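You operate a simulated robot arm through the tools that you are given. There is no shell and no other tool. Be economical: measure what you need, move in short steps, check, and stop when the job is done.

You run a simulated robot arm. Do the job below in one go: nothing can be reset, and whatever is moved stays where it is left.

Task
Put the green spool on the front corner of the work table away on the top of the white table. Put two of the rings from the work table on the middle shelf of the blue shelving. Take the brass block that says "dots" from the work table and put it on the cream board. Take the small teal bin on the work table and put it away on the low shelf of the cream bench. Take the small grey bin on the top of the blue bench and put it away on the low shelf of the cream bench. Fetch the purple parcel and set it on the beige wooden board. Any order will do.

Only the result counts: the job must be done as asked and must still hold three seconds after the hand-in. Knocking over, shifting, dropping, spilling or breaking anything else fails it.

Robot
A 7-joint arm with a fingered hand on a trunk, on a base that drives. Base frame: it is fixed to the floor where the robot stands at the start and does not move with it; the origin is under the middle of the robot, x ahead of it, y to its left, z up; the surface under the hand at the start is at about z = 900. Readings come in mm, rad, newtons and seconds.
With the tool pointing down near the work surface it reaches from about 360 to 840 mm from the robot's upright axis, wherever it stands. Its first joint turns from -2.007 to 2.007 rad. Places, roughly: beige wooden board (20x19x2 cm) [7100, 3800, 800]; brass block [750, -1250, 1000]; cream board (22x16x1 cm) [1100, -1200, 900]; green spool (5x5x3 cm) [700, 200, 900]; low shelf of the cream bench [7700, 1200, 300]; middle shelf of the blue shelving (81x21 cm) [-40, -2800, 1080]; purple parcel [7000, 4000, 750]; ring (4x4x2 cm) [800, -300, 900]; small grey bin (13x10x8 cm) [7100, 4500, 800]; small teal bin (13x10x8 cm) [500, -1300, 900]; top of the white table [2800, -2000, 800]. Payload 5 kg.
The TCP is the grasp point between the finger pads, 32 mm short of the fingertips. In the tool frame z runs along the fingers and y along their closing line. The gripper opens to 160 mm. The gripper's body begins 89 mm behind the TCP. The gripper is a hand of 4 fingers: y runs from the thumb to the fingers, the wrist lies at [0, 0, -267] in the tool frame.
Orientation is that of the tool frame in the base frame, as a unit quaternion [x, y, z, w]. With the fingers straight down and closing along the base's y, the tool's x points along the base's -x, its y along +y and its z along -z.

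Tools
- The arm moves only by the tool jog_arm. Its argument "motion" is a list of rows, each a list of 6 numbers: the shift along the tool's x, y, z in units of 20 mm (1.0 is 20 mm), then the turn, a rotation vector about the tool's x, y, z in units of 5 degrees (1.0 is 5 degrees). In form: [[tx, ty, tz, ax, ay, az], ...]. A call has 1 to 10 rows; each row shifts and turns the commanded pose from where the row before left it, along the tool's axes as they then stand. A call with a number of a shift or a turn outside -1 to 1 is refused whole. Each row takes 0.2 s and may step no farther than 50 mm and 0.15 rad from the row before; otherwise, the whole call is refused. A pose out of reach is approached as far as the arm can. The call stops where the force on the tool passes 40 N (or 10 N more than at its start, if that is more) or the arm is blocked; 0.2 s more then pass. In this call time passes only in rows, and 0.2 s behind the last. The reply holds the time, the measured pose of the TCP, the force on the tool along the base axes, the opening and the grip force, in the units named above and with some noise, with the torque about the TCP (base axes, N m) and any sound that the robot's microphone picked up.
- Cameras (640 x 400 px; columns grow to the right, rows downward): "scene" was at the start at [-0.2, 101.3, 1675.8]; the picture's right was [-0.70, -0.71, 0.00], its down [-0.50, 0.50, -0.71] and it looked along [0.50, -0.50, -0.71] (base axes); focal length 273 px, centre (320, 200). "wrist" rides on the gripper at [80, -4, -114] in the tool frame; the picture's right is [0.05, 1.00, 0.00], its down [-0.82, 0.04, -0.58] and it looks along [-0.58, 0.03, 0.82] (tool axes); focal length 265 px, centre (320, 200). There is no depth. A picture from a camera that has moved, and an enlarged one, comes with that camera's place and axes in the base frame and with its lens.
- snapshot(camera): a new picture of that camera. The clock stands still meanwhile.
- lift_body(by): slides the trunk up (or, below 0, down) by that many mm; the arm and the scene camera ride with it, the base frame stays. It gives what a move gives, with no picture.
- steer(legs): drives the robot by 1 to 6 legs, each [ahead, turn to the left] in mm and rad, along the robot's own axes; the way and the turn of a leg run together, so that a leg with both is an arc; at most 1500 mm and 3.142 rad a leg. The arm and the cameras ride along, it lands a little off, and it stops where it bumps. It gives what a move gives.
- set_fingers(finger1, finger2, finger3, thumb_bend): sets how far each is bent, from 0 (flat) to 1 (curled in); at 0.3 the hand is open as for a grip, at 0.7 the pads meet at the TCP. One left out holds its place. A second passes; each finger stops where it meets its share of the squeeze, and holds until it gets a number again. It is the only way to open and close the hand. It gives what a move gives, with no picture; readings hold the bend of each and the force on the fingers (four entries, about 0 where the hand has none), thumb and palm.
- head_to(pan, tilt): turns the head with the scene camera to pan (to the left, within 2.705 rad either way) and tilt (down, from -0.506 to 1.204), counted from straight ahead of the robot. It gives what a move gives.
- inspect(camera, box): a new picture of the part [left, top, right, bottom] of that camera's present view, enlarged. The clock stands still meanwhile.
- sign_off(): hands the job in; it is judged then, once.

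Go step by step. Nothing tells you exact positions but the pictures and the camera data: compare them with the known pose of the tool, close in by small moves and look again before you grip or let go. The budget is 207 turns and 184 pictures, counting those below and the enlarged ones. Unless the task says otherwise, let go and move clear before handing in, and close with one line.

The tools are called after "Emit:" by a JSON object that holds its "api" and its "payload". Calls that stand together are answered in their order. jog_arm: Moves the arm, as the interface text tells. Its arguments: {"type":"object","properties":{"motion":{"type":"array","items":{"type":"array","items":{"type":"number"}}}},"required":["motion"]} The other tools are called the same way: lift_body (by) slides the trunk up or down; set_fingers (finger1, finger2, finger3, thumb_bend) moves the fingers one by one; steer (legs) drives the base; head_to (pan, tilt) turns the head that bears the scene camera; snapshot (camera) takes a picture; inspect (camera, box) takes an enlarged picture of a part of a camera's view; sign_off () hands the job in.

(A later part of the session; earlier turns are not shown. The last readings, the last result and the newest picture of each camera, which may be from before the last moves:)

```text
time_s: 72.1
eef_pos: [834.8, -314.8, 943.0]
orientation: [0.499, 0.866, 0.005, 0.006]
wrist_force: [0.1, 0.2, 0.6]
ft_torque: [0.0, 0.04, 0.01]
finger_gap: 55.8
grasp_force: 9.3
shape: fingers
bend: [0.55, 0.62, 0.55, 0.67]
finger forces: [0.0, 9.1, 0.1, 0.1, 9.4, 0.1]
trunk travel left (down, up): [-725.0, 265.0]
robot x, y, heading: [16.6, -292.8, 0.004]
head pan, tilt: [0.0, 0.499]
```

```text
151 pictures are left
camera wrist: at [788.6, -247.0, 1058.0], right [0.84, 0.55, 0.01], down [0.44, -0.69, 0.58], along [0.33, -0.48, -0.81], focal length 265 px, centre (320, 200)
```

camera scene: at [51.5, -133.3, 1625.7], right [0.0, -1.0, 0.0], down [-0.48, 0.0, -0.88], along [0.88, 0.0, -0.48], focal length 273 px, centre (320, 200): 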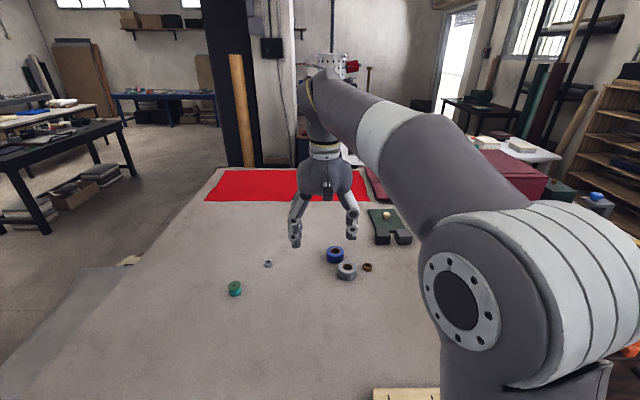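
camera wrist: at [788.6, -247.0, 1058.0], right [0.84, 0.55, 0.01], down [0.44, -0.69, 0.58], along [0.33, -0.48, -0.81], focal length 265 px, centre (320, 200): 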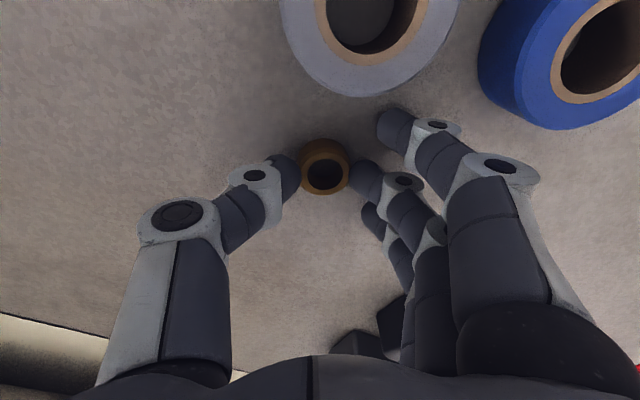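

Gripped. Lifting, rotating back, and retracting the arm.

Emit:
{"api": "jog_arm", "payload": {"motion": [[0, 0, -1, 0, 0, 0], [0, 0, -1, 0, 0, 0], [0, 0, -1, 0, 0, -1], [0, 0, -1, 0, 0, -1], [0, 0, -1, 0, 0, -1], [0, 0, -1, 0, 0, -1], [0, 0, -1, 0, 0, -1], [0, 0, -1, 0, 0, -1], [0, 0, -1, 0, 0, -1], [0, 0, -1, 0, 0, -1]]}}

Emit:
{"api": "jog_arm", "payload": {"motion": [[0, 0, -1, 0, 0, -1], [0, 0, -1, 0, 0, -1], [0, 0, -1, 0, 0, -1], [0, 0, -1, 0, 0, -1], [1, 0, 0, 0, 0, 0], [1, 0, 0, 0, 0, 0], [1, 0, 0, 0, 0, 0], [1, 0, 0, 0, 0, 0], [1, 0, 0, 0, 0, 0], [1, 0, 0, 0, 0, 0]]}}

Emit:
{"api": "jog_arm", "payload": {"motion": [[1, 0.9, 0, 0, 0, 0], [1, 0.9, 0, 0, 0, 0], [1, 0.9, 0, 0, 0, 0], [1, 0.9, 0, 0, 0, 0], [1, 0.9, 0, 0, 0, 0], [1, 0.9, 0, 0, 0, 0], [1, 0.9, 0, 0, 0, 0], [0, 0.9, 0, 0, 0, 0]]}}

Emit:
{"api": "snapshot", "payload": {"camera": "wrist"}}

```text
time_s: 74.3
eef_pos: [811.2, -274.2, 1133.0]
orientation: [0.172, 0.985, 0.002, 0.006]
wrist_force: [-0.2, 0.4, 0.1]
ft_torque: [0.0, -0.07, -0.01]
finger_gap: 55.4
grasp_force: 9.3
shape: fingers
bend: [0.55, 0.62, 0.55, 0.67]
finger forces: [0.0, 9.1, 0.1, 0.1, 9.4, 0.1]
out of reach, approached as far as the arm can: row 7, 8, 9, 10
trunk travel left (down, up): [-725.0, 265.0]
robot x, y, heading: [15.8, -294.4, 0.003]
head pan, tilt: [0.0, 0.499]
```

```text
time_s: 76.5
eef_pos: [760.0, -178.1, 1220.4]
orientation: [-0.001, 1.0, 0.001, 0.006]
wrist_force: [0.0, -0.1, 0.2]
ft_torque: [-0.02, -0.02, 0.02]
finger_gap: 55.6
grasp_force: 9.2
shape: fingers
bend: [0.55, 0.62, 0.55, 0.67]
finger forces: [0.1, 8.9, 0.0, 0.0, 9.3, 0.0]
out of reach, approached as far as the arm can: row 1, 2, 3, 4, 5, 6, 7, 8, 9, 10
trunk travel left (down, up): [-725.0, 265.0]
robot x, y, heading: [18.0, -296.0, 0.0]
head pan, tilt: [0.0, 0.499]
```

```text
time_s: 78.3
eef_pos: [746.3, -116.4, 1226.8]
orientation: [-0.002, 1.0, 0.001, 0.008]
wrist_force: [0.3, 0.2, 0.2]
ft_torque: [-0.03, 0.01, 0.0]
finger_gap: 55.2
grasp_force: 9.4
shape: fingers
bend: [0.55, 0.62, 0.55, 0.67]
finger forces: [0.0, 8.8, 0.0, 0.0, 9.2, 0.0]
out of reach, approached as far as the arm can: row 1, 2, 3, 4, 5, 6, 7
trunk travel left (down, up): [-725.0, 265.0]
robot x, y, heading: [16.0, -289.2, 0.002]
head pan, tilt: [0.0, 0.499]
```

```text
150 pictures are left
camera wrist: at [663.1, -121.1, 1340.3], right [-0.06, 1.0, 0.0], down [0.81, 0.04, 0.59], along [0.59, 0.03, -0.81], focal length 265 px, centre (320, 200)
```

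wrist: 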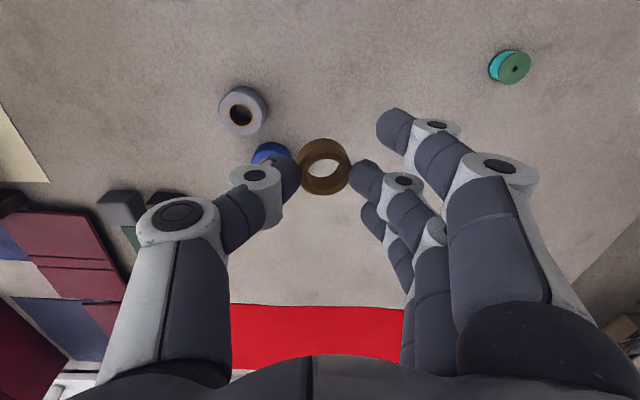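

The arm was near its reach limit; ring still held. Retract further.

Emit:
{"api": "jog_arm", "payload": {"motion": [[1, 0, 0, 0, 0, 0], [1, 0, 0, 0, 0, 0], [1, 0, 0, 0, 0, 0], [1, 0, 0, 0, 0, 0], [1, 0, 0, 0, 0, 0], [1, 0, 0, 0, 0, 0], [1, 0, 0, 0, 0, 0], [1, 0, 0, 0, 0, 0], [1, 0, 0, 0, 0, 0]]}}

```text
time_s: 80.3
eef_pos: [565.3, -118.0, 1223.7]
orientation: [-0.001, 1.0, 0.002, 0.008]
wrist_force: [-0.3, 0.7, 0.4]
ft_torque: [0.0, -0.02, 0.02]
finger_gap: 55.3
grasp_force: 9.2
shape: fingers
bend: [0.55, 0.62, 0.55, 0.67]
finger forces: [0.0, 8.7, 0.0, 0.0, 9.1, 0.0]
trunk travel left (down, up): [-725.0, 265.0]
robot x, y, heading: [16.8, -291.4, 0.004]
head pan, tilt: [0.0, 0.499]
```

Now drive back to the shelving.

Emit:
{"api": "steer", "payload": {"legs": [[-155, 0], [0, -1.574], [1400, 0], [415, 0]]}}

Emit:
{"api": "snapshot", "payload": {"camera": "wrist"}}

Emit:
{"api": "snapshot", "payload": {"camera": "scene"}}

```text
time_s: 94.3
eef_pos: [19.4, -2671.8, 1222.5]
orientation: [0.712, 0.702, -0.005, 0.005]
wrist_force: [0.4, -0.6, -0.1]
ft_torque: [0.02, 0.01, -0.02]
finger_gap: 54.9
grasp_force: 8.4
shape: fingers
bend: [0.55, 0.62, 0.55, 0.67]
finger forces: [0.0, 8.7, 0.1, 0.0, 8.9, 0.1]
trunk travel left (down, up): [-725.0, 265.0]
robot x, y, heading: [-143.0, -2119.1, -1.586]
head pan, tilt: [0.0, 0.499]
```

```text
149 pictures are left
camera wrist: at [16.6, -2590.6, 1336.5], right [1.0, 0.04, 0.0], down [0.03, -0.81, 0.59], along [0.02, -0.59, -0.81], focal length 265 px, centre (320, 200)
```

wrist: 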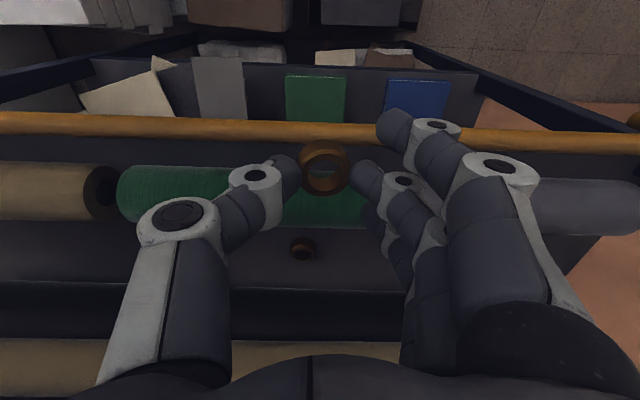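

```text
148 pictures are left
camera scene: at [15.1, -2153.1, 1625.7], right [-1.0, 0.02, 0.0], down [0.01, 0.48, -0.88], along [-0.01, -0.88, -0.48], focal length 273 px, centre (320, 200)
```

scene: 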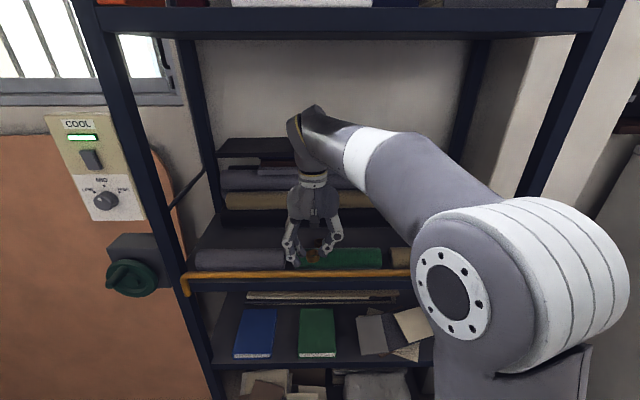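

Ring 1 visible at (3,-2846). I'll move to (-120,-2850) and descend partway for ring 2.

Emit:
{"api": "jog_arm", "payload": {"motion": [[-0.99, -0.78, 0, 0, 0, 0], [-0.99, -0.78, 0, 0, 0, 0], [-0.99, -0.78, 0, 0, 0, 0], [-0.99, -0.78, 0, 0, 0, 0], [-0.99, -0.78, 0, 0, 0, 0], [-0.99, -0.78, 0, 0, 0, 0], [-0.99, -0.78, 0, 0, 0, 0], [-0.99, -0.78, 0, 0, 0, 0], [-0.99, -0.78, 0, 0, 0, 0]]}}

Emit:
{"api": "jog_arm", "payload": {"motion": [[0, 0, 0.9, 0, 0, 0], [0, 0, 0.9, 0, 0, 0], [0, 0, 0.9, 0, 0, 0]]}}

Emit:
{"api": "snapshot", "payload": {"camera": "wrist"}}

```text
time_s: 96.3
eef_pos: [-124.1, -2849.1, 1225.5]
orientation: [0.713, 0.702, -0.004, 0.006]
wrist_force: [-0.7, 1.1, 0.2]
ft_torque: [0.05, -0.01, 0.02]
finger_gap: 54.9
grasp_force: 9.4
shape: fingers
bend: [0.55, 0.62, 0.55, 0.67]
finger forces: [0.1, 8.7, 0.0, 0.0, 9.0, 0.0]
trunk travel left (down, up): [-725.0, 265.0]
robot x, y, heading: [-143.9, -2122.9, -1.581]
head pan, tilt: [0.0, 0.499]
```

```text
time_s: 97.1
eef_pos: [-122.4, -2848.9, 1171.2]
orientation: [0.712, 0.702, -0.005, 0.005]
wrist_force: [-0.3, -0.5, -0.8]
ft_torque: [0.0, -0.02, -0.02]
finger_gap: 54.9
grasp_force: 9.1
shape: fingers
bend: [0.55, 0.62, 0.55, 0.67]
finger forces: [0.1, 8.6, 0.1, 0.0, 9.0, 0.0]
trunk travel left (down, up): [-725.0, 265.0]
robot x, y, heading: [-144.6, -2123.5, -1.589]
head pan, tilt: [0.0, 0.499]
```

```text
147 pictures are left
camera wrist: at [-126.4, -2767.4, 1285.5], right [1.0, 0.04, 0.0], down [0.03, -0.81, 0.59], along [0.02, -0.59, -0.81], focal length 265 px, centre (320, 200)
```

wrist: 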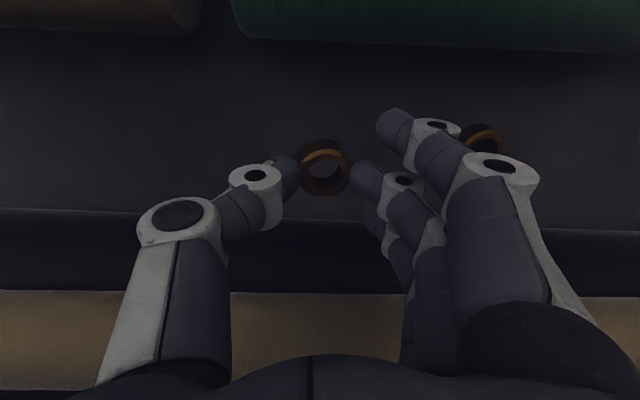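

Emit:
{"api": "jog_arm", "payload": {"motion": [[0, 0, 0.8, 0, 0, 0], [0, 0, 0.8, 0, 0, 0], [0, 0, 0.5, 0, 0, 0], [0, 0, 0.2, 0, 0, 0]]}}

Emit:
{"api": "jog_arm", "payload": {"motion": [[0, 0, 0.1, 0, 0, 0], [0, 0, 0.1, 0, 0, 0]]}}

```text
time_s: 98.1
eef_pos: [-122.3, -2850.7, 1124.7]
orientation: [0.713, 0.702, -0.004, 0.006]
wrist_force: [-0.5, 0.1, -0.5]
ft_torque: [-0.02, 0.01, -0.01]
finger_gap: 55.1
grasp_force: 8.5
shape: fingers
bend: [0.55, 0.62, 0.55, 0.67]
finger forces: [0.0, 8.5, 0.1, 0.0, 9.0, 0.0]
trunk travel left (down, up): [-725.0, 265.0]
robot x, y, heading: [-144.9, -2120.9, -1.586]
head pan, tilt: [0.0, 0.499]
```

```text
time_s: 98.7
eef_pos: [-123.3, -2849.3, 1122.5]
orientation: [0.712, 0.702, -0.005, 0.006]
wrist_force: [0.0, -1.5, 5.9]
ft_torque: [0.0, -0.13, 0.03]
finger_gap: 55.2
grasp_force: 10.8
shape: fingers
bend: [0.55, 0.62, 0.55, 0.67]
finger forces: [0.0, 10.6, 0.1, 0.1, 10.7, 0.0]
trunk travel left (down, up): [-725.0, 265.0]
robot x, y, heading: [-143.3, -2125.2, -1.582]
head pan, tilt: [0.0, 0.499]
```

Light contact. Release with a small opening, then rise.

Emit:
{"api": "set_fingers", "payload": {"finger2": 0.53, "thumb_bend": 0.58}}

Emit:
{"api": "jog_arm", "payload": {"motion": [[0, 0, -0.5, 0, 0, 0], [0, 0, -0.9, 0, 0, 0], [0, 0, -0.9, 0, 0, 0], [0, 0, -0.9, 0, 0, 0], [0, 0, -0.9, 0, 0, 0], [0, 0, -0.9, 0, 0, 0]]}}

Emit:
{"api": "snapshot", "payload": {"camera": "wrist"}}

```text
time_s: 99.7
eef_pos: [-123.7, -2850.7, 1121.7]
orientation: [0.713, 0.701, -0.004, 0.006]
wrist_force: [-0.7, 1.2, 0.2]
ft_torque: [-0.02, 0.0, -0.03]
finger_gap: 67.9
grasp_force: 0.1
shape: fingers
bend: [0.55, 0.53, 0.55, 0.57]
finger forces: [0.0, 0.1, 0.1, 0.0, 0.0, 0.0]
trunk travel left (down, up): [-725.0, 265.0]
robot x, y, heading: [-139.3, -2122.5, -1.585]
head pan, tilt: [0.0, 0.499]
```

```text
time_s: 101.1
eef_pos: [-123.0, -2848.1, 1222.1]
orientation: [0.712, 0.702, -0.004, 0.006]
wrist_force: [-0.5, 0.4, -0.1]
ft_torque: [0.0, -0.03, 0.01]
finger_gap: 67.6
grasp_force: 0.1
shape: fingers
bend: [0.55, 0.53, 0.55, 0.57]
finger forces: [0.1, 0.1, 0.1, 0.1, 0.0, 0.0]
trunk travel left (down, up): [-725.0, 265.0]
robot x, y, heading: [-142.5, -2118.0, -1.584]
head pan, tilt: [0.0, 0.499]
```

```text
146 pictures are left
camera wrist: at [-126.0, -2766.1, 1335.5], right [1.0, 0.04, 0.0], down [0.03, -0.81, 0.59], along [0.02, -0.59, -0.81], focal length 265 px, centre (320, 200)
```

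wrist: 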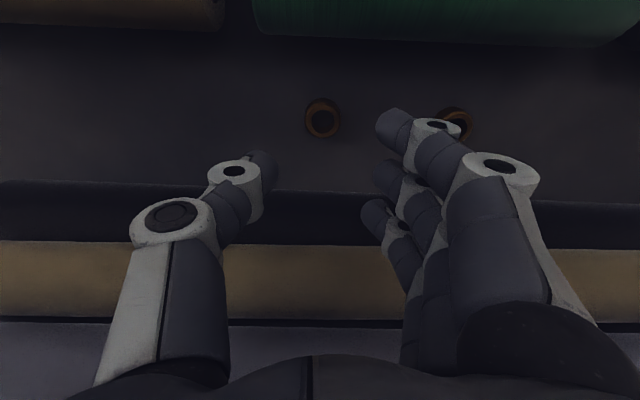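

Both rings are on the shelf. Next I'll back out, retract, and drive round to the south end of the work table for the brass block and teal bin.

Emit:
{"api": "steer", "payload": {"legs": [[-250, 0]]}}

Emit:
{"api": "jog_arm", "payload": {"motion": [[1, 0.5, -0.3, 0, 0, 0], [1, 0.5, -0.3, 0, 0, 0], [1, 0.5, -0.3, 0, 0, 0], [1, 0.5, -0.3, 0, 0, 0], [1, 0.5, -0.3, 0, 0, 0], [1, 0.5, -0.3, 0, 0, 0], [1, 0.5, -0.3, 0, 0, 0], [1, 0.5, -0.3, 0, 0, 0], [1, 0.5, -0.3, 0, 0, 0], [1, 0.5, -0.3, 0, 0, 0]]}}

Emit:
{"api": "steer", "payload": {"legs": [[0, 1.43], [900, 0], [0, 1.72]]}}

Emit:
{"api": "head_to", "payload": {"pan": 0, "tilt": 0.7}}

Emit:
{"api": "snapshot", "payload": {"camera": "scene"}}

Emit:
{"api": "snapshot", "payload": {"camera": "wrist"}}

```text
time_s: 102.9
eef_pos: [-117.8, -2597.1, 1221.8]
orientation: [0.712, 0.703, -0.004, 0.006]
wrist_force: [-0.4, 0.0, 0.8]
ft_torque: [-0.07, 0.01, 0.0]
finger_gap: 67.8
grasp_force: 0.1
shape: fingers
bend: [0.55, 0.53, 0.55, 0.57]
finger forces: [0.0, 0.0, 0.0, 0.0, 0.0, 0.0]
trunk travel left (down, up): [-725.0, 265.0]
robot x, y, heading: [-138.8, -1866.5, -1.588]
head pan, tilt: [0.0, 0.499]
```

```text
time_s: 105.1
eef_pos: [-15.5, -2396.3, 1279.1]
orientation: [0.712, 0.702, -0.005, 0.006]
wrist_force: [0.1, 0.2, 1.0]
ft_torque: [-0.02, 0.01, 0.01]
finger_gap: 67.8
grasp_force: 0.1
shape: fingers
bend: [0.55, 0.53, 0.55, 0.57]
finger forces: [0.0, 0.0, 0.0, 0.0, 0.0, 0.0]
trunk travel left (down, up): [-725.0, 265.0]
robot x, y, heading: [-139.1, -1867.4, -1.588]
head pan, tilt: [0.0, 0.499]
```

```text
time_s: 117.5
eef_pos: [594.9, -1479.4, 1278.6]
orientation: [0.714, -0.7, -0.006, -0.004]
wrist_force: [-1.0, -1.3, 0.1]
ft_torque: [0.0, 0.05, 0.0]
finger_gap: 67.9
grasp_force: 0.0
shape: fingers
bend: [0.55, 0.53, 0.55, 0.57]
finger forces: [0.0, 0.0, 0.1, 0.1, 0.1, 0.0]
trunk travel left (down, up): [-725.0, 265.0]
robot x, y, heading: [736.7, -2001.8, 1.589]
head pan, tilt: [0.0, 0.499]
```

```text
time_s: 118.2
eef_pos: [594.7, -1479.2, 1278.8]
orientation: [0.714, -0.7, -0.006, -0.004]
wrist_force: [-0.6, 0.5, -0.7]
ft_torque: [0.0, -0.01, 0.01]
finger_gap: 67.7
grasp_force: 0.1
shape: fingers
bend: [0.55, 0.53, 0.55, 0.57]
finger forces: [0.0, 0.0, 0.1, 0.1, 0.1, 0.0]
trunk travel left (down, up): [-725.0, 265.0]
robot x, y, heading: [738.0, -1999.5, 1.59]
head pan, tilt: [0.0, 0.7]
```

```text
145 pictures are left
camera scene: at [581.7, -1978.1, 1608.1], right [1.0, 0.02, 0.0], down [0.01, -0.64, -0.77], along [-0.02, 0.77, -0.64], focal length 273 px, centre (320, 200)
```

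scene: 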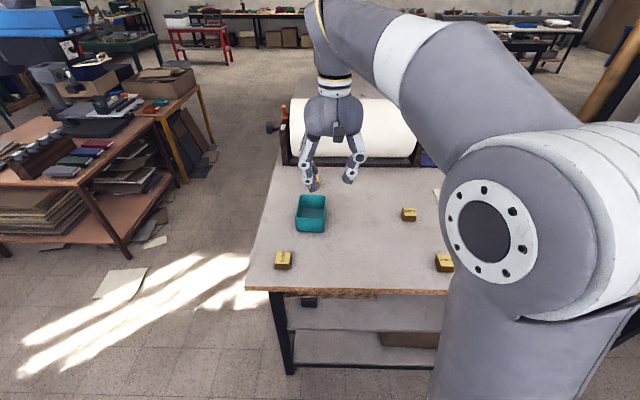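

```text
144 pictures are left
camera wrist: at [600.7, -1560.9, 1392.5], right [-1.0, -0.07, 0.0], down [-0.06, 0.81, 0.59], along [-0.04, 0.59, -0.81], focal length 265 px, centre (320, 200)
```

wrist: 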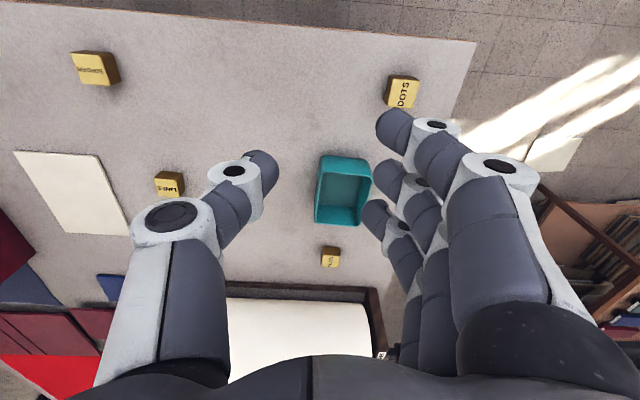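

Four brass blocks with labels; one near the table corner reads "DOTS". Zooming to read all of them.

Emit:
{"api": "inspect", "payload": {"camera": "wrist", "box": [300, 50, 460, 150]}}

Emit:
{"api": "inspect", "payload": {"camera": "wrist", "box": [40, 40, 200, 240]}}

Emit:
{"api": "inspect", "payload": {"camera": "wrist", "box": [280, 140, 400, 280]}}

```text
4.00 times, centred on (380, 100) of wrist
camera zoom: at [600.7, -1560.9, 1392.5], right [-1.0, -0.07, 0.0], down [-0.06, 0.81, 0.59], along [-0.04, 0.59, -0.81], focal length 1062 px, centre (80, 600)
```

zoom: 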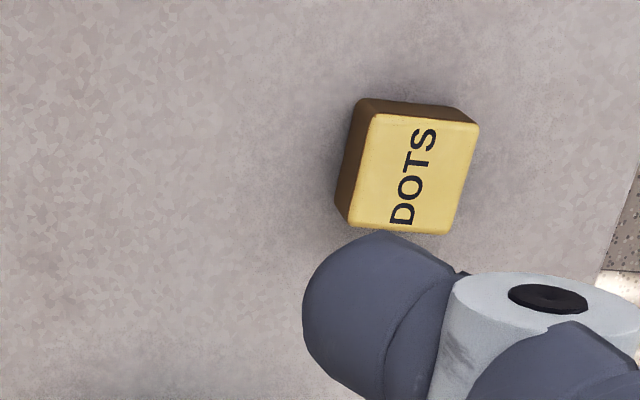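

```text
2.00 times, centred on (120, 140) of wrist
camera zoom: at [600.7, -1560.9, 1392.5], right [-1.0, -0.07, 0.0], down [-0.06, 0.81, 0.59], along [-0.04, 0.59, -0.81], focal length 531 px, centre (720, 320)
```

zoom: 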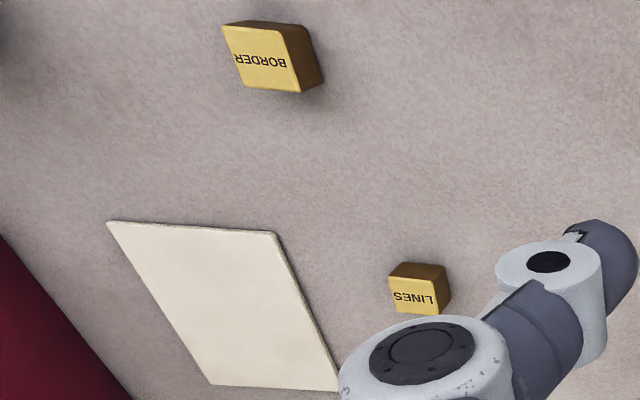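

```text
2.86 times, centred on (340, 210) of wrist
camera zoom: at [600.7, -1560.9, 1392.5], right [-1.0, -0.07, 0.0], down [-0.06, 0.81, 0.59], along [-0.04, 0.59, -0.81], focal length 758 px, centre (263, 171)
```

zoom: 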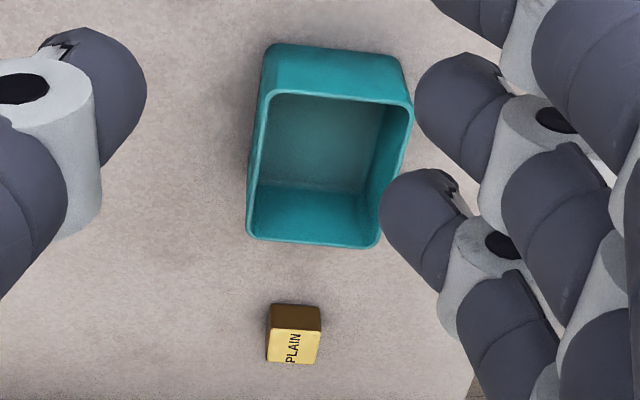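

"DOTS" block is at about (459,-1455), axis-aligned, ~43 mm; the cream board spans x 1035–1193, y -1287…-1069. Opening the hand and moving above the block.

Emit:
{"api": "set_fingers", "payload": {"finger1": 0.45, "finger2": 0.45, "finger3": 0.45, "thumb_bend": 0.45}}

Emit:
{"api": "jog_arm", "payload": {"motion": [[-0.12, 0.68, 1, 0, 0, 0], [-0.12, 0.68, 1, 0, 0, 0], [-0.12, 0.68, 1, 0, 0, 0], [-0.12, 0.68, 1, 0, 0, 0], [-0.12, 0.68, 1, 0, 0, 0], [-0.12, 0.68, 1, 0, 0, 0], [-0.12, 0.68, 1, 0, 0, 0], [-0.12, 0.68, 1, 0, 0, 0], [-0.12, 0.68, 1, 0, 0, 0], [-0.12, 0.68, 1, 0, 0, 0]]}}

Emit:
{"api": "snapshot", "payload": {"camera": "wrist"}}

```text
time_s: 119.2
eef_pos: [595.2, -1478.4, 1277.7]
orientation: [0.715, -0.699, -0.005, -0.004]
wrist_force: [-0.7, 0.1, -0.1]
ft_torque: [-0.01, -0.01, -0.02]
finger_gap: 110.2
grasp_force: 0.1
shape: fingers
bend: [0.45, 0.45, 0.45, 0.45]
finger forces: [0.1, 0.0, 0.0, 0.0, 0.0, 0.1]
trunk travel left (down, up): [-725.0, 265.0]
robot x, y, heading: [739.9, -2001.9, 1.591]
head pan, tilt: [0.0, 0.7]
```

```text
time_s: 121.4
eef_pos: [458.2, -1452.8, 1078.9]
orientation: [0.715, -0.7, -0.006, -0.004]
wrist_force: [-0.9, 0.3, 0.2]
ft_torque: [0.0, 0.0, -0.01]
finger_gap: 110.5
grasp_force: 0.1
shape: fingers
bend: [0.45, 0.45, 0.45, 0.45]
finger forces: [0.0, 0.1, 0.0, 0.0, 0.1, 0.1]
trunk travel left (down, up): [-725.0, 265.0]
robot x, y, heading: [735.0, -2000.9, 1.589]
head pan, tilt: [0.0, 0.7]
```

```text
140 pictures are left
camera wrist: at [463.4, -1534.9, 1192.1], right [-1.0, -0.07, 0.0], down [-0.06, 0.81, 0.59], along [-0.04, 0.59, -0.81], focal length 265 px, centre (320, 200)
```

wrist: 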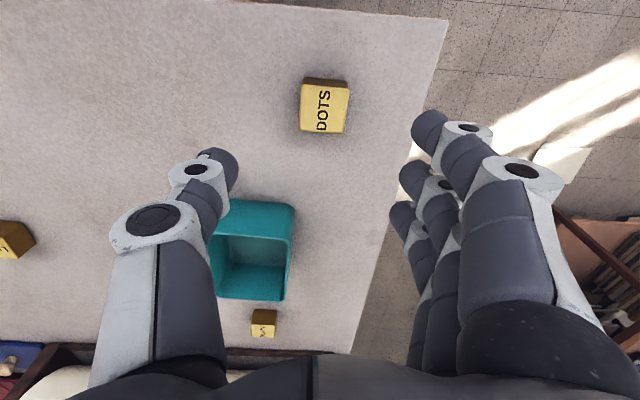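

Emit:
{"api": "jog_arm", "payload": {"motion": [[0.25, 0.1, 0.9, 0, 0, 0], [0, 0, 0.9, 0, 0, 0], [0, 0, 0.9, 0, 0, 0], [0, 0, 0.9, 0, 0, 0], [0, 0, 0.9, 0, 0, 0], [0, 0, 0.9, 0, 0, 0], [0, 0, 0.9, 0, 0, 0], [0, 0, 0.6, 0, 0, 0]]}}

Emit:
{"api": "snapshot", "payload": {"camera": "wrist"}}

```text
time_s: 123.2
eef_pos: [455.0, -1458.8, 940.6]
orientation: [0.714, -0.7, -0.005, -0.003]
wrist_force: [-0.6, 0.1, 0.0]
ft_torque: [-0.05, 0.0, -0.01]
finger_gap: 110.3
grasp_force: 0.1
shape: fingers
bend: [0.45, 0.45, 0.45, 0.45]
finger forces: [0.1, 0.1, 0.1, 0.0, 0.0, 0.1]
trunk travel left (down, up): [-725.0, 265.0]
robot x, y, heading: [741.3, -2002.8, 1.592]
head pan, tilt: [0.0, 0.7]
```

```text
139 pictures are left
camera wrist: at [460.9, -1540.3, 1054.6], right [-1.0, -0.07, 0.0], down [-0.06, 0.81, 0.59], along [-0.04, 0.59, -0.81], focal length 265 px, centre (320, 200)
```

wrist: 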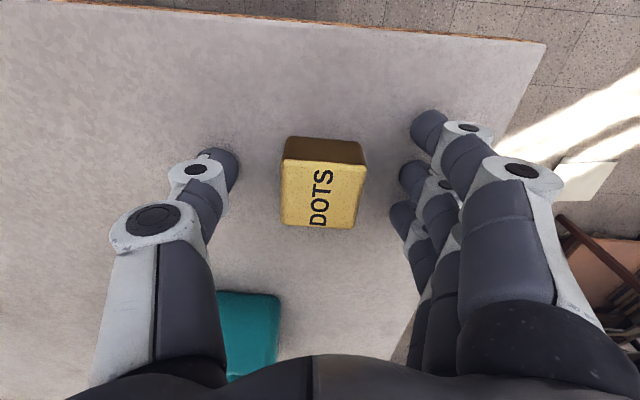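

Well centred. Closing.

Emit:
{"api": "set_fingers", "payload": {"finger1": 0.7, "finger2": 0.7, "finger3": 0.7, "thumb_bend": 0.7}}

Emit:
{"api": "jog_arm", "payload": {"motion": [[0, 0, -1, 0, 0, 0], [0, 0, -1, 0, 0, 0], [0, 0, -1, 0, 0, 0], [0, 0, -1, 0, 0, 0], [0, 0, -1, 0, 0, 0], [0, 0, -1, 0, 0, 0], [0, 0, -1, 0, 0, 0], [0, 0, -1, 0, 0, 0], [0, 0, -1, 0, 0, 0], [0, 0, -1, 0, 0, 0]]}}

Emit:
{"api": "snapshot", "payload": {"camera": "wrist"}}

```text
time_s: 124.2
eef_pos: [455.3, -1458.3, 940.0]
orientation: [0.714, -0.7, -0.005, -0.004]
wrist_force: [-0.8, 0.4, -0.9]
ft_torque: [-0.01, 0.0, 0.01]
finger_gap: 37.7
grasp_force: 18.9
shape: fingers
bend: [0.7, 0.59, 0.6, 0.64]
finger forces: [0.0, 9.5, 8.8, 0.0, 18.2, 0.1]
trunk travel left (down, up): [-725.0, 265.0]
robot x, y, heading: [734.7, -2002.3, 1.59]
head pan, tilt: [0.0, 0.7]
```

```text
time_s: 126.4
eef_pos: [455.4, -1462.1, 1141.0]
orientation: [0.715, -0.699, -0.005, -0.005]
wrist_force: [-0.2, -0.9, -4.5]
ft_torque: [-0.02, 0.0, -0.03]
finger_gap: 37.3
grasp_force: 18.1
shape: fingers
bend: [0.7, 0.59, 0.6, 0.64]
finger forces: [0.0, 9.5, 9.0, 0.0, 18.2, 0.0]
trunk travel left (down, up): [-725.0, 265.0]
robot x, y, heading: [735.2, -2001.8, 1.592]
head pan, tilt: [0.0, 0.7]
```

```text
138 pictures are left
camera wrist: at [461.6, -1544.2, 1255.4], right [-1.0, -0.07, 0.0], down [-0.06, 0.81, 0.59], along [-0.04, 0.59, -0.81], focal length 265 px, centre (320, 200)
```

wrist: 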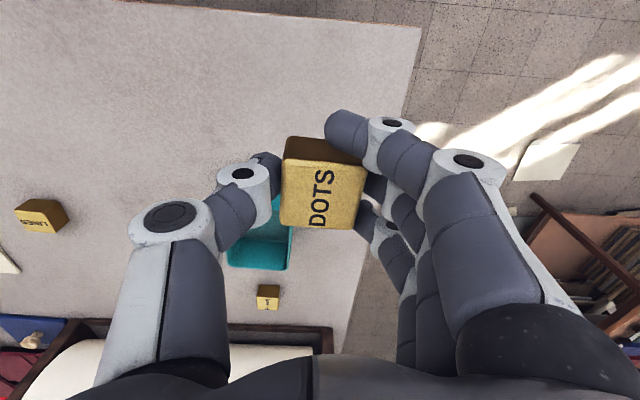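

Block secured. I'll shift the robot east so the cream board is ahead.

Emit:
{"api": "steer", "payload": {"legs": [[0, -1.59], [370, 0], [0, 1.57], [60, 0]]}}

Emit:
{"api": "snapshot", "payload": {"camera": "wrist"}}

Emit:
{"api": "snapshot", "payload": {"camera": "scene"}}

```text
time_s: 137.1
eef_pos: [816.7, -1401.1, 1139.4]
orientation: [0.716, -0.698, -0.005, -0.004]
wrist_force: [-0.5, 0.5, -4.9]
ft_torque: [-0.1, -0.02, 0.0]
finger_gap: 37.1
grasp_force: 16.9
shape: fingers
bend: [0.7, 0.59, 0.6, 0.64]
finger forces: [0.0, 9.2, 8.0, 0.0, 17.0, 0.0]
trunk travel left (down, up): [-725.0, 265.0]
robot x, y, heading: [1098.6, -1940.9, 1.594]
head pan, tilt: [0.0, 0.7]
```

```text
137 pictures are left
camera wrist: at [823.3, -1482.0, 1254.3], right [-1.0, -0.08, 0.0], down [-0.06, 0.81, 0.59], along [-0.05, 0.59, -0.81], focal length 265 px, centre (320, 200)
```

wrist: 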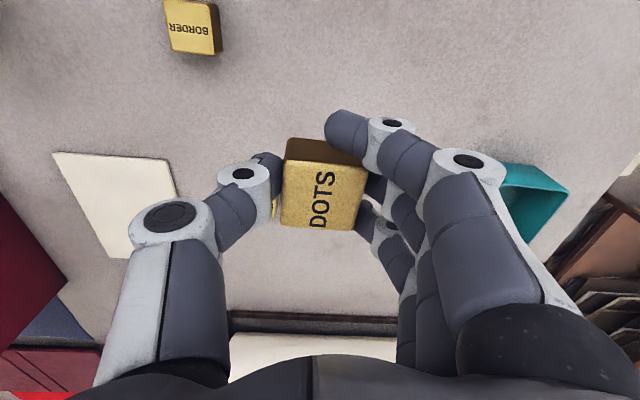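

```text
136 pictures are left
camera scene: at [944.9, -1915.1, 1607.9], right [1.0, 0.02, 0.0], down [0.02, -0.64, -0.76], along [-0.02, 0.76, -0.65], focal length 273 px, centre (320, 200)
```

scene: 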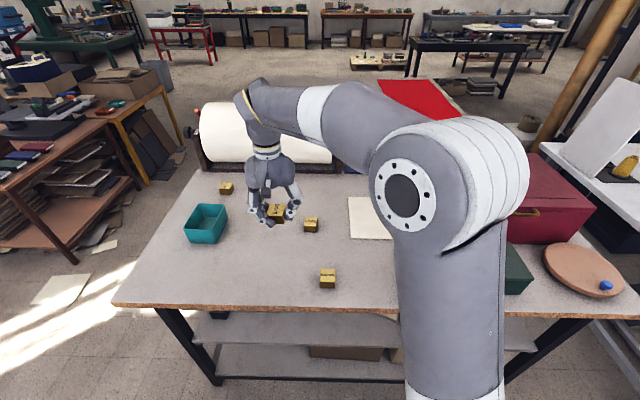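

Emit:
{"api": "jog_arm", "payload": {"motion": [[-0.72, -1, 0, 0, 0, 0], [-0.72, -1, 0, 0, 0, 0], [-0.72, -1, 0, 0, 0, 0], [-0.72, -1, 0, 0, 0, 0], [-0.72, -1, 0, 0, 0, 0], [-0.72, -1, 0, 0, 0, 0], [-0.72, -1, 0, 0, 0, 0], [-0.72, -1, 0, 0, 0, 0], [-0.72, -1, 0, 0, 0, 0], [-0.72, -1, 0, 0, 0, 0]]}}

Emit:
{"api": "jog_arm", "payload": {"motion": [[-0.72, -0.97, 0, 0, 0, 0], [-0.72, -0.97, 0, 0, 0, 0], [-0.72, -0.97, 0, 0, 0, 0], [-0.72, -0.97, 0, 0, 0, 0], [-0.72, -0.97, 0, 0, 0, 0], [0, 0, 1, 0, 0, 0], [0, 0, 1, 0, 0, 0], [0, 0, 1, 0, 0, 0]]}}

Emit:
{"api": "snapshot", "payload": {"camera": "wrist"}}

Emit:
{"api": "snapshot", "payload": {"camera": "scene"}}

```text
time_s: 139.3
eef_pos: [1016.1, -1252.5, 1140.5]
orientation: [0.716, -0.698, -0.007, -0.004]
wrist_force: [0.2, 1.2, -5.0]
ft_torque: [-0.07, 0.0, 0.02]
finger_gap: 37.2
grasp_force: 16.9
shape: fingers
bend: [0.7, 0.59, 0.6, 0.64]
finger forces: [0.0, 9.3, 7.9, 0.0, 17.0, 0.0]
trunk travel left (down, up): [-725.0, 265.0]
robot x, y, heading: [1098.9, -1938.5, 1.595]
head pan, tilt: [0.0, 0.7]
```

```text
time_s: 141.1
eef_pos: [1109.0, -1177.6, 1082.3]
orientation: [0.716, -0.698, -0.005, -0.003]
wrist_force: [0.3, -0.2, -4.9]
ft_torque: [-0.06, -0.02, 0.0]
finger_gap: 37.6
grasp_force: 17.0
shape: fingers
bend: [0.7, 0.59, 0.6, 0.65]
finger forces: [0.1, 9.2, 8.0, 0.0, 17.2, 0.0]
trunk travel left (down, up): [-725.0, 265.0]
robot x, y, heading: [1098.9, -1941.9, 1.599]
head pan, tilt: [0.0, 0.7]
```

```text
135 pictures are left
camera wrist: at [1115.2, -1259.5, 1196.5], right [-1.0, -0.08, 0.0], down [-0.06, 0.81, 0.59], along [-0.05, 0.59, -0.81], focal length 265 px, centre (320, 200)
```

wrist: 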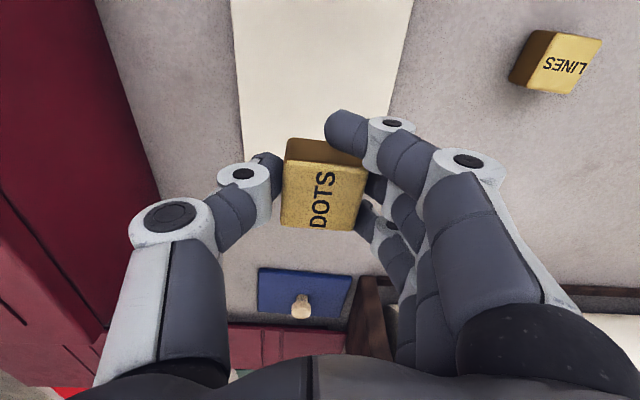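

```text
134 pictures are left
camera scene: at [945.5, -1916.0, 1608.0], right [1.0, 0.02, 0.0], down [0.02, -0.64, -0.76], along [-0.02, 0.76, -0.64], focal length 273 px, centre (320, 200)
```

scene: 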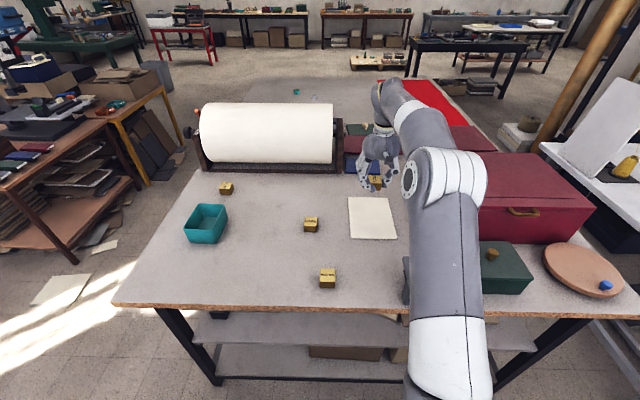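

Block is above the board centre. Lowering.

Emit:
{"api": "jog_arm", "payload": {"motion": [[0, 0, 1, 0, 0, 0], [0, 0, 1, 0, 0, 0], [0, 0, 1, 0, 0, 0], [0, 0, 1, 0, 0, 0], [0, 0, 1, 0, 0, 0], [0, 0, 1, 0, 0, 0], [0, 0, 0.2, 0, 0, 0], [0, 0, 0.1, 0, 0, 0]]}}

Emit:
{"api": "snapshot", "payload": {"camera": "wrist"}}

Emit:
{"api": "jog_arm", "payload": {"motion": [[0, 0, 0.1, 0, 0, 0], [0, 0, 0.1, 0, 0, 0]]}}

```text
time_s: 142.9
eef_pos: [1107.9, -1176.0, 956.1]
orientation: [0.716, -0.698, -0.006, -0.005]
wrist_force: [-0.2, -0.7, -4.7]
ft_torque: [-0.02, -0.02, 0.0]
finger_gap: 37.2
grasp_force: 17.0
shape: fingers
bend: [0.7, 0.59, 0.6, 0.65]
finger forces: [0.0, 9.4, 8.0, 0.0, 17.2, 0.0]
trunk travel left (down, up): [-725.0, 265.0]
robot x, y, heading: [1100.9, -1941.4, 1.599]
head pan, tilt: [0.0, 0.7]
```

```text
133 pictures are left
camera wrist: at [1114.4, -1258.1, 1070.3], right [-1.0, -0.08, 0.0], down [-0.06, 0.81, 0.59], along [-0.05, 0.59, -0.81], focal length 265 px, centre (320, 200)
```

wrist: 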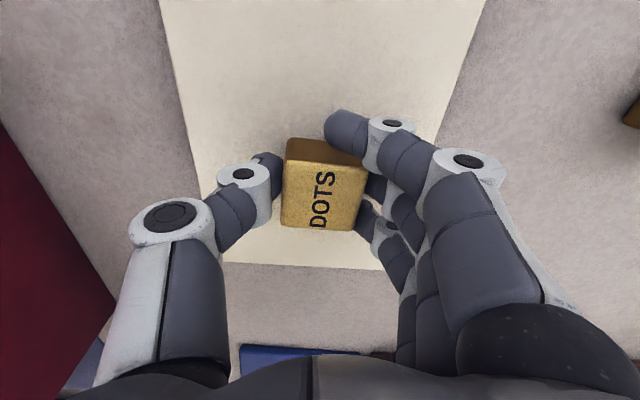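

```text
time_s: 143.5
eef_pos: [1107.7, -1177.7, 953.1]
orientation: [0.715, -0.699, -0.006, -0.005]
wrist_force: [0.7, 0.1, -6.2]
ft_torque: [-0.02, 0.03, -0.02]
finger_gap: 36.9
grasp_force: 17.1
shape: fingers
bend: [0.7, 0.59, 0.6, 0.65]
finger forces: [0.0, 9.5, 8.1, 0.0, 17.1, 0.0]
trunk travel left (down, up): [-725.0, 265.0]
robot x, y, heading: [1097.6, -1939.4, 1.593]
head pan, tilt: [0.0, 0.7]
```

Emit:
{"api": "jog_arm", "payload": {"motion": [[0, 0, 0.1, 0, 0, 0], [0, 0, 0.1, 0, 0, 0]]}}

```text
time_s: 144.1
eef_pos: [1107.6, -1176.5, 949.5]
orientation: [0.716, -0.698, -0.006, -0.005]
wrist_force: [0.7, -0.3, -5.1]
ft_torque: [-0.06, 0.01, 0.04]
finger_gap: 37.0
grasp_force: 17.2
shape: fingers
bend: [0.7, 0.59, 0.6, 0.65]
finger forces: [0.0, 9.4, 7.9, 0.0, 17.2, 0.0]
trunk travel left (down, up): [-725.0, 265.0]
robot x, y, heading: [1100.9, -1940.2, 1.597]
head pan, tilt: [0.0, 0.7]
```

Emit:
{"api": "jog_arm", "payload": {"motion": [[0, 0, 0.1, 0, 0, 0], [0, 0, 0.1, 0, 0, 0]]}}

```text
time_s: 144.7
eef_pos: [1108.9, -1175.9, 948.1]
orientation: [0.716, -0.698, -0.006, -0.005]
wrist_force: [0.6, -1.0, 5.5]
ft_torque: [0.03, 0.19, 0.05]
finger_gap: 37.3
grasp_force: 19.0
shape: fingers
bend: [0.7, 0.6, 0.61, 0.65]
finger forces: [0.0, 10.2, 8.7, 0.0, 19.3, 0.1]
trunk travel left (down, up): [-725.0, 265.0]
robot x, y, heading: [1099.1, -1938.4, 1.598]
head pan, tilt: [0.0, 0.7]
```

Contact with the board. Releasing with a modest opening, then rising.

Emit:
{"api": "set_fingers", "payload": {"finger1": 0.5, "finger2": 0.5, "finger3": 0.5, "thumb_bend": 0.55}}

Emit:
{"api": "jog_arm", "payload": {"motion": [[0, 0, -0.5, 0, 0, 0], [0, 0, -1, 0, 0, 0], [0, 0, -1, 0, 0, 0], [0, 0, -1, 0, 0, 0], [0, 0, -1, 0, 0, 0], [0, 0, -1, 0, 0, 0], [0, 0, -1, 0, 0, 0], [0, 0, -1, 0, 0, 0], [0, 0, -1, 0, 0, 0], [0, 0, -1, 0, 0, 0]]}}

Emit:
{"api": "snapshot", "payload": {"camera": "wrist"}}

```text
time_s: 145.7
eef_pos: [1107.6, -1175.9, 948.7]
orientation: [0.717, -0.697, -0.008, -0.006]
wrist_force: [-2.9, 6.6, 22.6]
ft_torque: [0.02, -0.53, 0.17]
finger_gap: 77.5
grasp_force: 11.0
shape: fingers
bend: [0.5, 0.5, 0.5, 0.57]
finger forces: [2.2, 1.3, 0.1, 0.1, 19.1, 0.0]
trunk travel left (down, up): [-725.0, 265.0]
robot x, y, heading: [1099.6, -1938.1, 1.596]
head pan, tilt: [0.0, 0.7]
```

```text
time_s: 147.9
eef_pos: [1109.0, -1177.9, 1135.7]
orientation: [0.717, -0.697, -0.006, -0.003]
wrist_force: [0.2, -0.3, 1.2]
ft_torque: [0.01, 0.01, 0.02]
finger_gap: 80.9
grasp_force: 0.1
shape: fingers
bend: [0.5, 0.5, 0.5, 0.55]
finger forces: [0.0, 0.0, 0.1, 0.0, 0.0, 0.1]
trunk travel left (down, up): [-725.0, 265.0]
robot x, y, heading: [1095.3, -1944.8, 1.593]
head pan, tilt: [0.0, 0.7]
```

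```text
132 pictures are left
camera wrist: at [1114.9, -1259.2, 1250.0], right [-1.0, -0.08, 0.0], down [-0.06, 0.81, 0.59], along [-0.05, 0.59, -0.81], focal length 265 px, centre (320, 200)
```

wrist: 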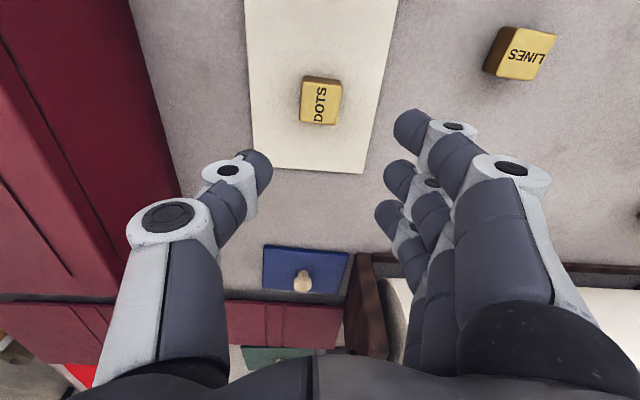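

"DOTS" block is on the cream board. While here, I'll look at the white table to plan the spool's destination.

Emit:
{"api": "head_to", "payload": {"pan": -1.1, "tilt": 0.35}}

Emit:
{"api": "snapshot", "payload": {"camera": "scene"}}

Emit:
{"api": "head_to", "payload": {"pan": -1.8, "tilt": 0.5}}

Emit:
{"api": "snapshot", "payload": {"camera": "scene"}}

```text
time_s: 149.2
eef_pos: [1110.4, -1178.3, 1136.1]
orientation: [0.716, -0.698, -0.006, -0.004]
wrist_force: [0.2, 0.1, -0.4]
ft_torque: [0.02, -0.01, 0.01]
finger_gap: 81.1
grasp_force: 0.0
shape: fingers
bend: [0.5, 0.5, 0.5, 0.55]
finger forces: [0.0, 0.0, 0.0, 0.0, 0.0, 0.0]
trunk travel left (down, up): [-725.0, 265.0]
robot x, y, heading: [1098.5, -1940.3, 1.605]
head pan, tilt: [-1.1, 0.351]
```

```text
131 pictures are left
camera scene: at [1029.4, -1957.5, 1639.4], right [0.48, -0.88, 0.0], down [-0.3, -0.16, -0.94], along [0.83, 0.45, -0.34], focal length 273 px, centre (320, 200)
```

scene: 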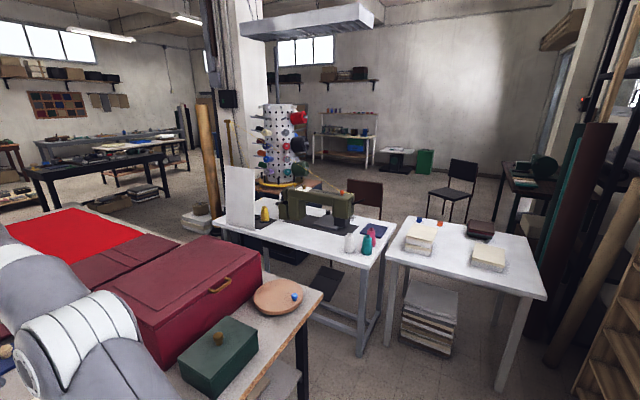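

```text
time_s: 150.3
eef_pos: [1110.0, -1176.9, 1136.1]
orientation: [0.716, -0.698, -0.005, -0.005]
wrist_force: [0.1, -0.5, 0.3]
ft_torque: [-0.03, 0.0, 0.0]
finger_gap: 81.0
grasp_force: 0.1
shape: fingers
bend: [0.5, 0.5, 0.5, 0.55]
finger forces: [0.1, 0.0, 0.0, 0.0, 0.1, 0.0]
trunk travel left (down, up): [-725.0, 265.0]
robot x, y, heading: [1099.3, -1938.7, 1.589]
head pan, tilt: [-1.799, 0.499]
```

```text
130 pictures are left
camera scene: at [1036.7, -2020.2, 1625.8], right [-0.2, -0.98, 0.0], down [-0.47, 0.1, -0.88], along [0.86, -0.18, -0.48], focal length 273 px, centre (320, 200)
```

scene: 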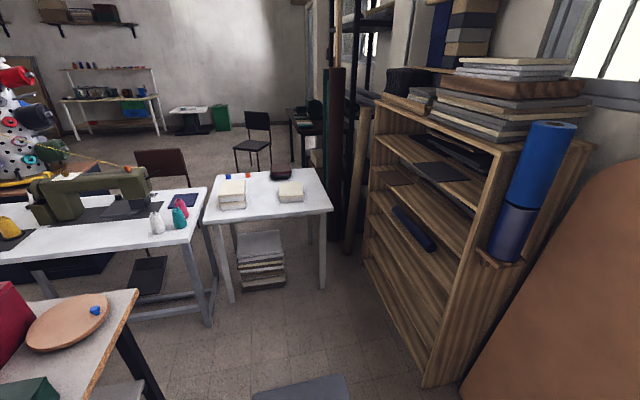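

White table's front strip and centre between the two white pads (~(2540,-1980)) is free. Now retract and go back west and north to fetch the green spool.

Emit:
{"api": "jog_arm", "payload": {"motion": [[1, 0.2, -0.5, 0, 0, 0], [1, 0.2, -0.5, 0, 0, 0], [1, 0.2, -0.5, 0, 0, 0], [1, 0.2, -0.5, 0, 0, 0], [1, 0.2, -0.5, 0, 0, 0], [1, 0.2, -0.5, 0, 0, 0], [1, 0.2, -0.5, 0, 0, 0], [1, 0.2, -0.5, 0, 0, 0], [1, 0.2, -0.5, 0, 0, 0], [1, 0.2, -0.5, 0, 0, 0]]}}

Emit:
{"api": "steer", "payload": {"legs": [[0, 1.55], [1240, 0], [0, -1.571], [1020, 0], [1020, 0], [0, -1.571]]}}

Emit:
{"api": "head_to", "payload": {"pan": 0, "tilt": 0.6}}

Emit:
{"api": "snapshot", "payload": {"camera": "wrist"}}

```text
time_s: 152.5
eef_pos: [1074.2, -1381.2, 1231.9]
orientation: [0.717, -0.697, -0.006, -0.004]
wrist_force: [0.3, -0.5, -0.3]
ft_torque: [0.04, -0.01, -0.02]
finger_gap: 80.8
grasp_force: 0.1
shape: fingers
bend: [0.5, 0.5, 0.5, 0.55]
finger forces: [0.0, 0.1, 0.0, 0.0, 0.1, 0.0]
trunk travel left (down, up): [-725.0, 265.0]
robot x, y, heading: [1102.5, -1940.7, 1.593]
head pan, tilt: [-1.799, 0.499]
```

```text
time_s: 179.8
eef_pos: [399.9, 148.8, 1231.7]
orientation: [-0.018, 1.0, 0.001, 0.007]
wrist_force: [0.5, 0.1, -0.5]
ft_torque: [-0.01, -0.02, -0.01]
finger_gap: 81.0
grasp_force: 0.1
shape: fingers
bend: [0.5, 0.5, 0.5, 0.55]
finger forces: [0.0, 0.1, 0.1, 0.0, 0.1, 0.0]
trunk travel left (down, up): [-725.0, 265.0]
robot x, y, heading: [-161.8, 117.9, 0.033]
head pan, tilt: [-1.799, 0.499]
```

```text
time_s: 181.6
eef_pos: [400.5, 149.7, 1232.0]
orientation: [-0.018, 1.0, 0.001, 0.007]
wrist_force: [0.3, 0.1, -0.4]
ft_torque: [-0.05, 0.04, 0.02]
finger_gap: 81.2
grasp_force: 0.0
shape: fingers
bend: [0.5, 0.5, 0.5, 0.55]
finger forces: [0.0, 0.0, 0.0, 0.1, 0.0, 0.1]
trunk travel left (down, up): [-725.0, 265.0]
robot x, y, heading: [-156.5, 113.3, 0.036]
head pan, tilt: [0.0, 0.6]
```

```text
129 pictures are left
camera wrist: at [317.6, 142.2, 1345.5], right [-0.09, 1.0, 0.0], down [0.81, 0.07, 0.59], along [0.59, 0.05, -0.81], focal length 265 px, centre (320, 200)
```

wrist: 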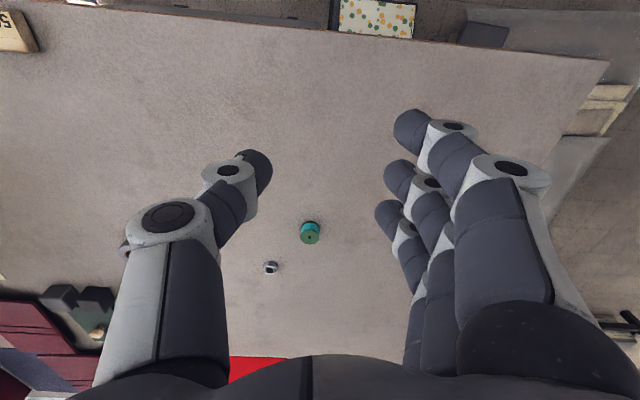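

Spool at about (718,155). Drive 150 forward, then hover above it.

Emit:
{"api": "steer", "payload": {"legs": [[150, -0.034]]}}

Emit:
{"api": "set_fingers", "payload": {"finger1": 0.42, "finger2": 0.42, "finger3": 0.42, "thumb_bend": 0.42}}

Emit:
{"api": "jog_arm", "payload": {"motion": [[-0.8, 0, 1, 0, 0, 0], [-0.8, 0, 1, 0, 0, 0], [-0.8, 0, 1, 0, 0, 0], [-0.8, 0, 1, 0, 0, 0], [-0.8, 0, 1, 0, 0, 0], [-0.8, 0, 1, 0, 0, 0], [-0.8, 0, 1, 0, 0, 0], [-0.8, 0, 1, 0, 0, 0], [-0.8, 0, 1, 0, 0, 0], [-0.8, 0, 1, 0, 0, 0]]}}

Emit:
{"api": "snapshot", "payload": {"camera": "wrist"}}

```text
time_s: 183.0
eef_pos: [550.3, 134.0, 1231.8]
orientation: [-0.002, 1.0, 0.001, 0.007]
wrist_force: [0.6, 0.2, -1.2]
ft_torque: [-0.01, 0.02, 0.01]
finger_gap: 81.3
grasp_force: 0.0
shape: fingers
bend: [0.5, 0.5, 0.5, 0.55]
finger forces: [0.0, 0.1, 0.0, 0.0, 0.0, 0.0]
trunk travel left (down, up): [-725.0, 265.0]
robot x, y, heading: [-11.0, 119.6, 0.004]
head pan, tilt: [0.0, 0.6]
```

```text
time_s: 184.0
eef_pos: [548.4, 133.4, 1231.3]
orientation: [-0.002, 1.0, 0.001, 0.006]
wrist_force: [0.1, 0.8, -0.2]
ft_torque: [0.0, 0.01, 0.01]
finger_gap: 122.5
grasp_force: 0.2
shape: fingers
bend: [0.42, 0.42, 0.42, 0.42]
finger forces: [0.1, 0.1, 0.0, 0.1, 0.0, 0.0]
trunk travel left (down, up): [-725.0, 265.0]
robot x, y, heading: [-11.3, 122.7, 0.005]
head pan, tilt: [0.0, 0.6]
```

```text
time_s: 186.2
eef_pos: [713.4, 134.8, 1032.9]
orientation: [-0.002, 1.0, 0.002, 0.006]
wrist_force: [0.1, -0.4, 0.2]
ft_torque: [0.0, 0.04, -0.01]
finger_gap: 122.4
grasp_force: 0.0
shape: fingers
bend: [0.42, 0.42, 0.42, 0.42]
finger forces: [0.0, 0.1, 0.0, 0.0, 0.0, 0.1]
trunk travel left (down, up): [-725.0, 265.0]
robot x, y, heading: [-5.8, 119.2, 0.003]
head pan, tilt: [0.0, 0.6]
```

```text
128 pictures are left
camera wrist: at [630.4, 130.8, 1145.7], right [-0.05, 1.0, 0.0], down [0.81, 0.04, 0.59], along [0.59, 0.03, -0.81], focal length 265 px, centre (320, 200)
```

wrist: 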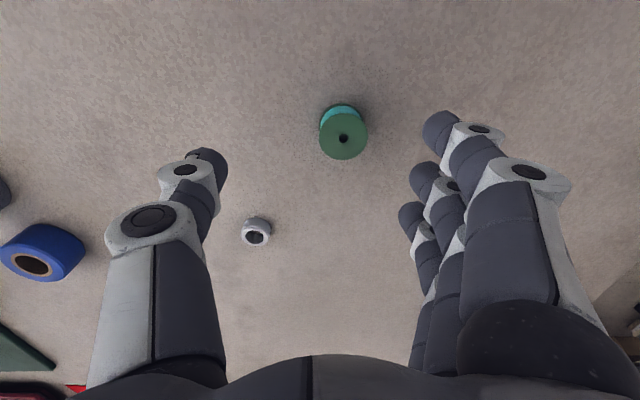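

Emit:
{"api": "jog_arm", "payload": {"motion": [[-0.25, 1, 0.5, 0, 0, 0], [0, 0, 0.9, 0, 0, 0], [0, 0, 0.9, 0, 0, 0], [0, 0, 0.9, 0, 0, 0], [0, 0, 0.9, 0, 0, 0], [0, 0, 0.45, 0, 0, 0]]}}

Emit:
{"api": "snapshot", "payload": {"camera": "wrist"}}

```text
time_s: 187.6
eef_pos: [717.2, 156.9, 942.1]
orientation: [-0.002, 1.0, 0.002, 0.007]
wrist_force: [-0.1, 0.5, -0.2]
ft_torque: [0.0, 0.02, -0.01]
finger_gap: 122.9
grasp_force: 0.0
shape: fingers
bend: [0.42, 0.42, 0.42, 0.42]
finger forces: [0.1, 0.0, 0.0, 0.1, 0.0, 0.1]
trunk travel left (down, up): [-725.0, 265.0]
robot x, y, heading: [-9.5, 119.5, 0.006]
head pan, tilt: [0.0, 0.6]
```

```text
127 pictures are left
camera wrist: at [635.6, 150.7, 1055.9], right [-0.06, 1.0, 0.0], down [0.81, 0.04, 0.59], along [0.59, 0.03, -0.81], focal length 265 px, centre (320, 200)
```

wrist: 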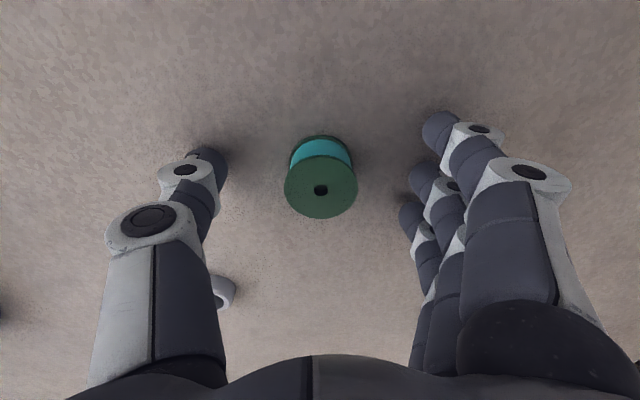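

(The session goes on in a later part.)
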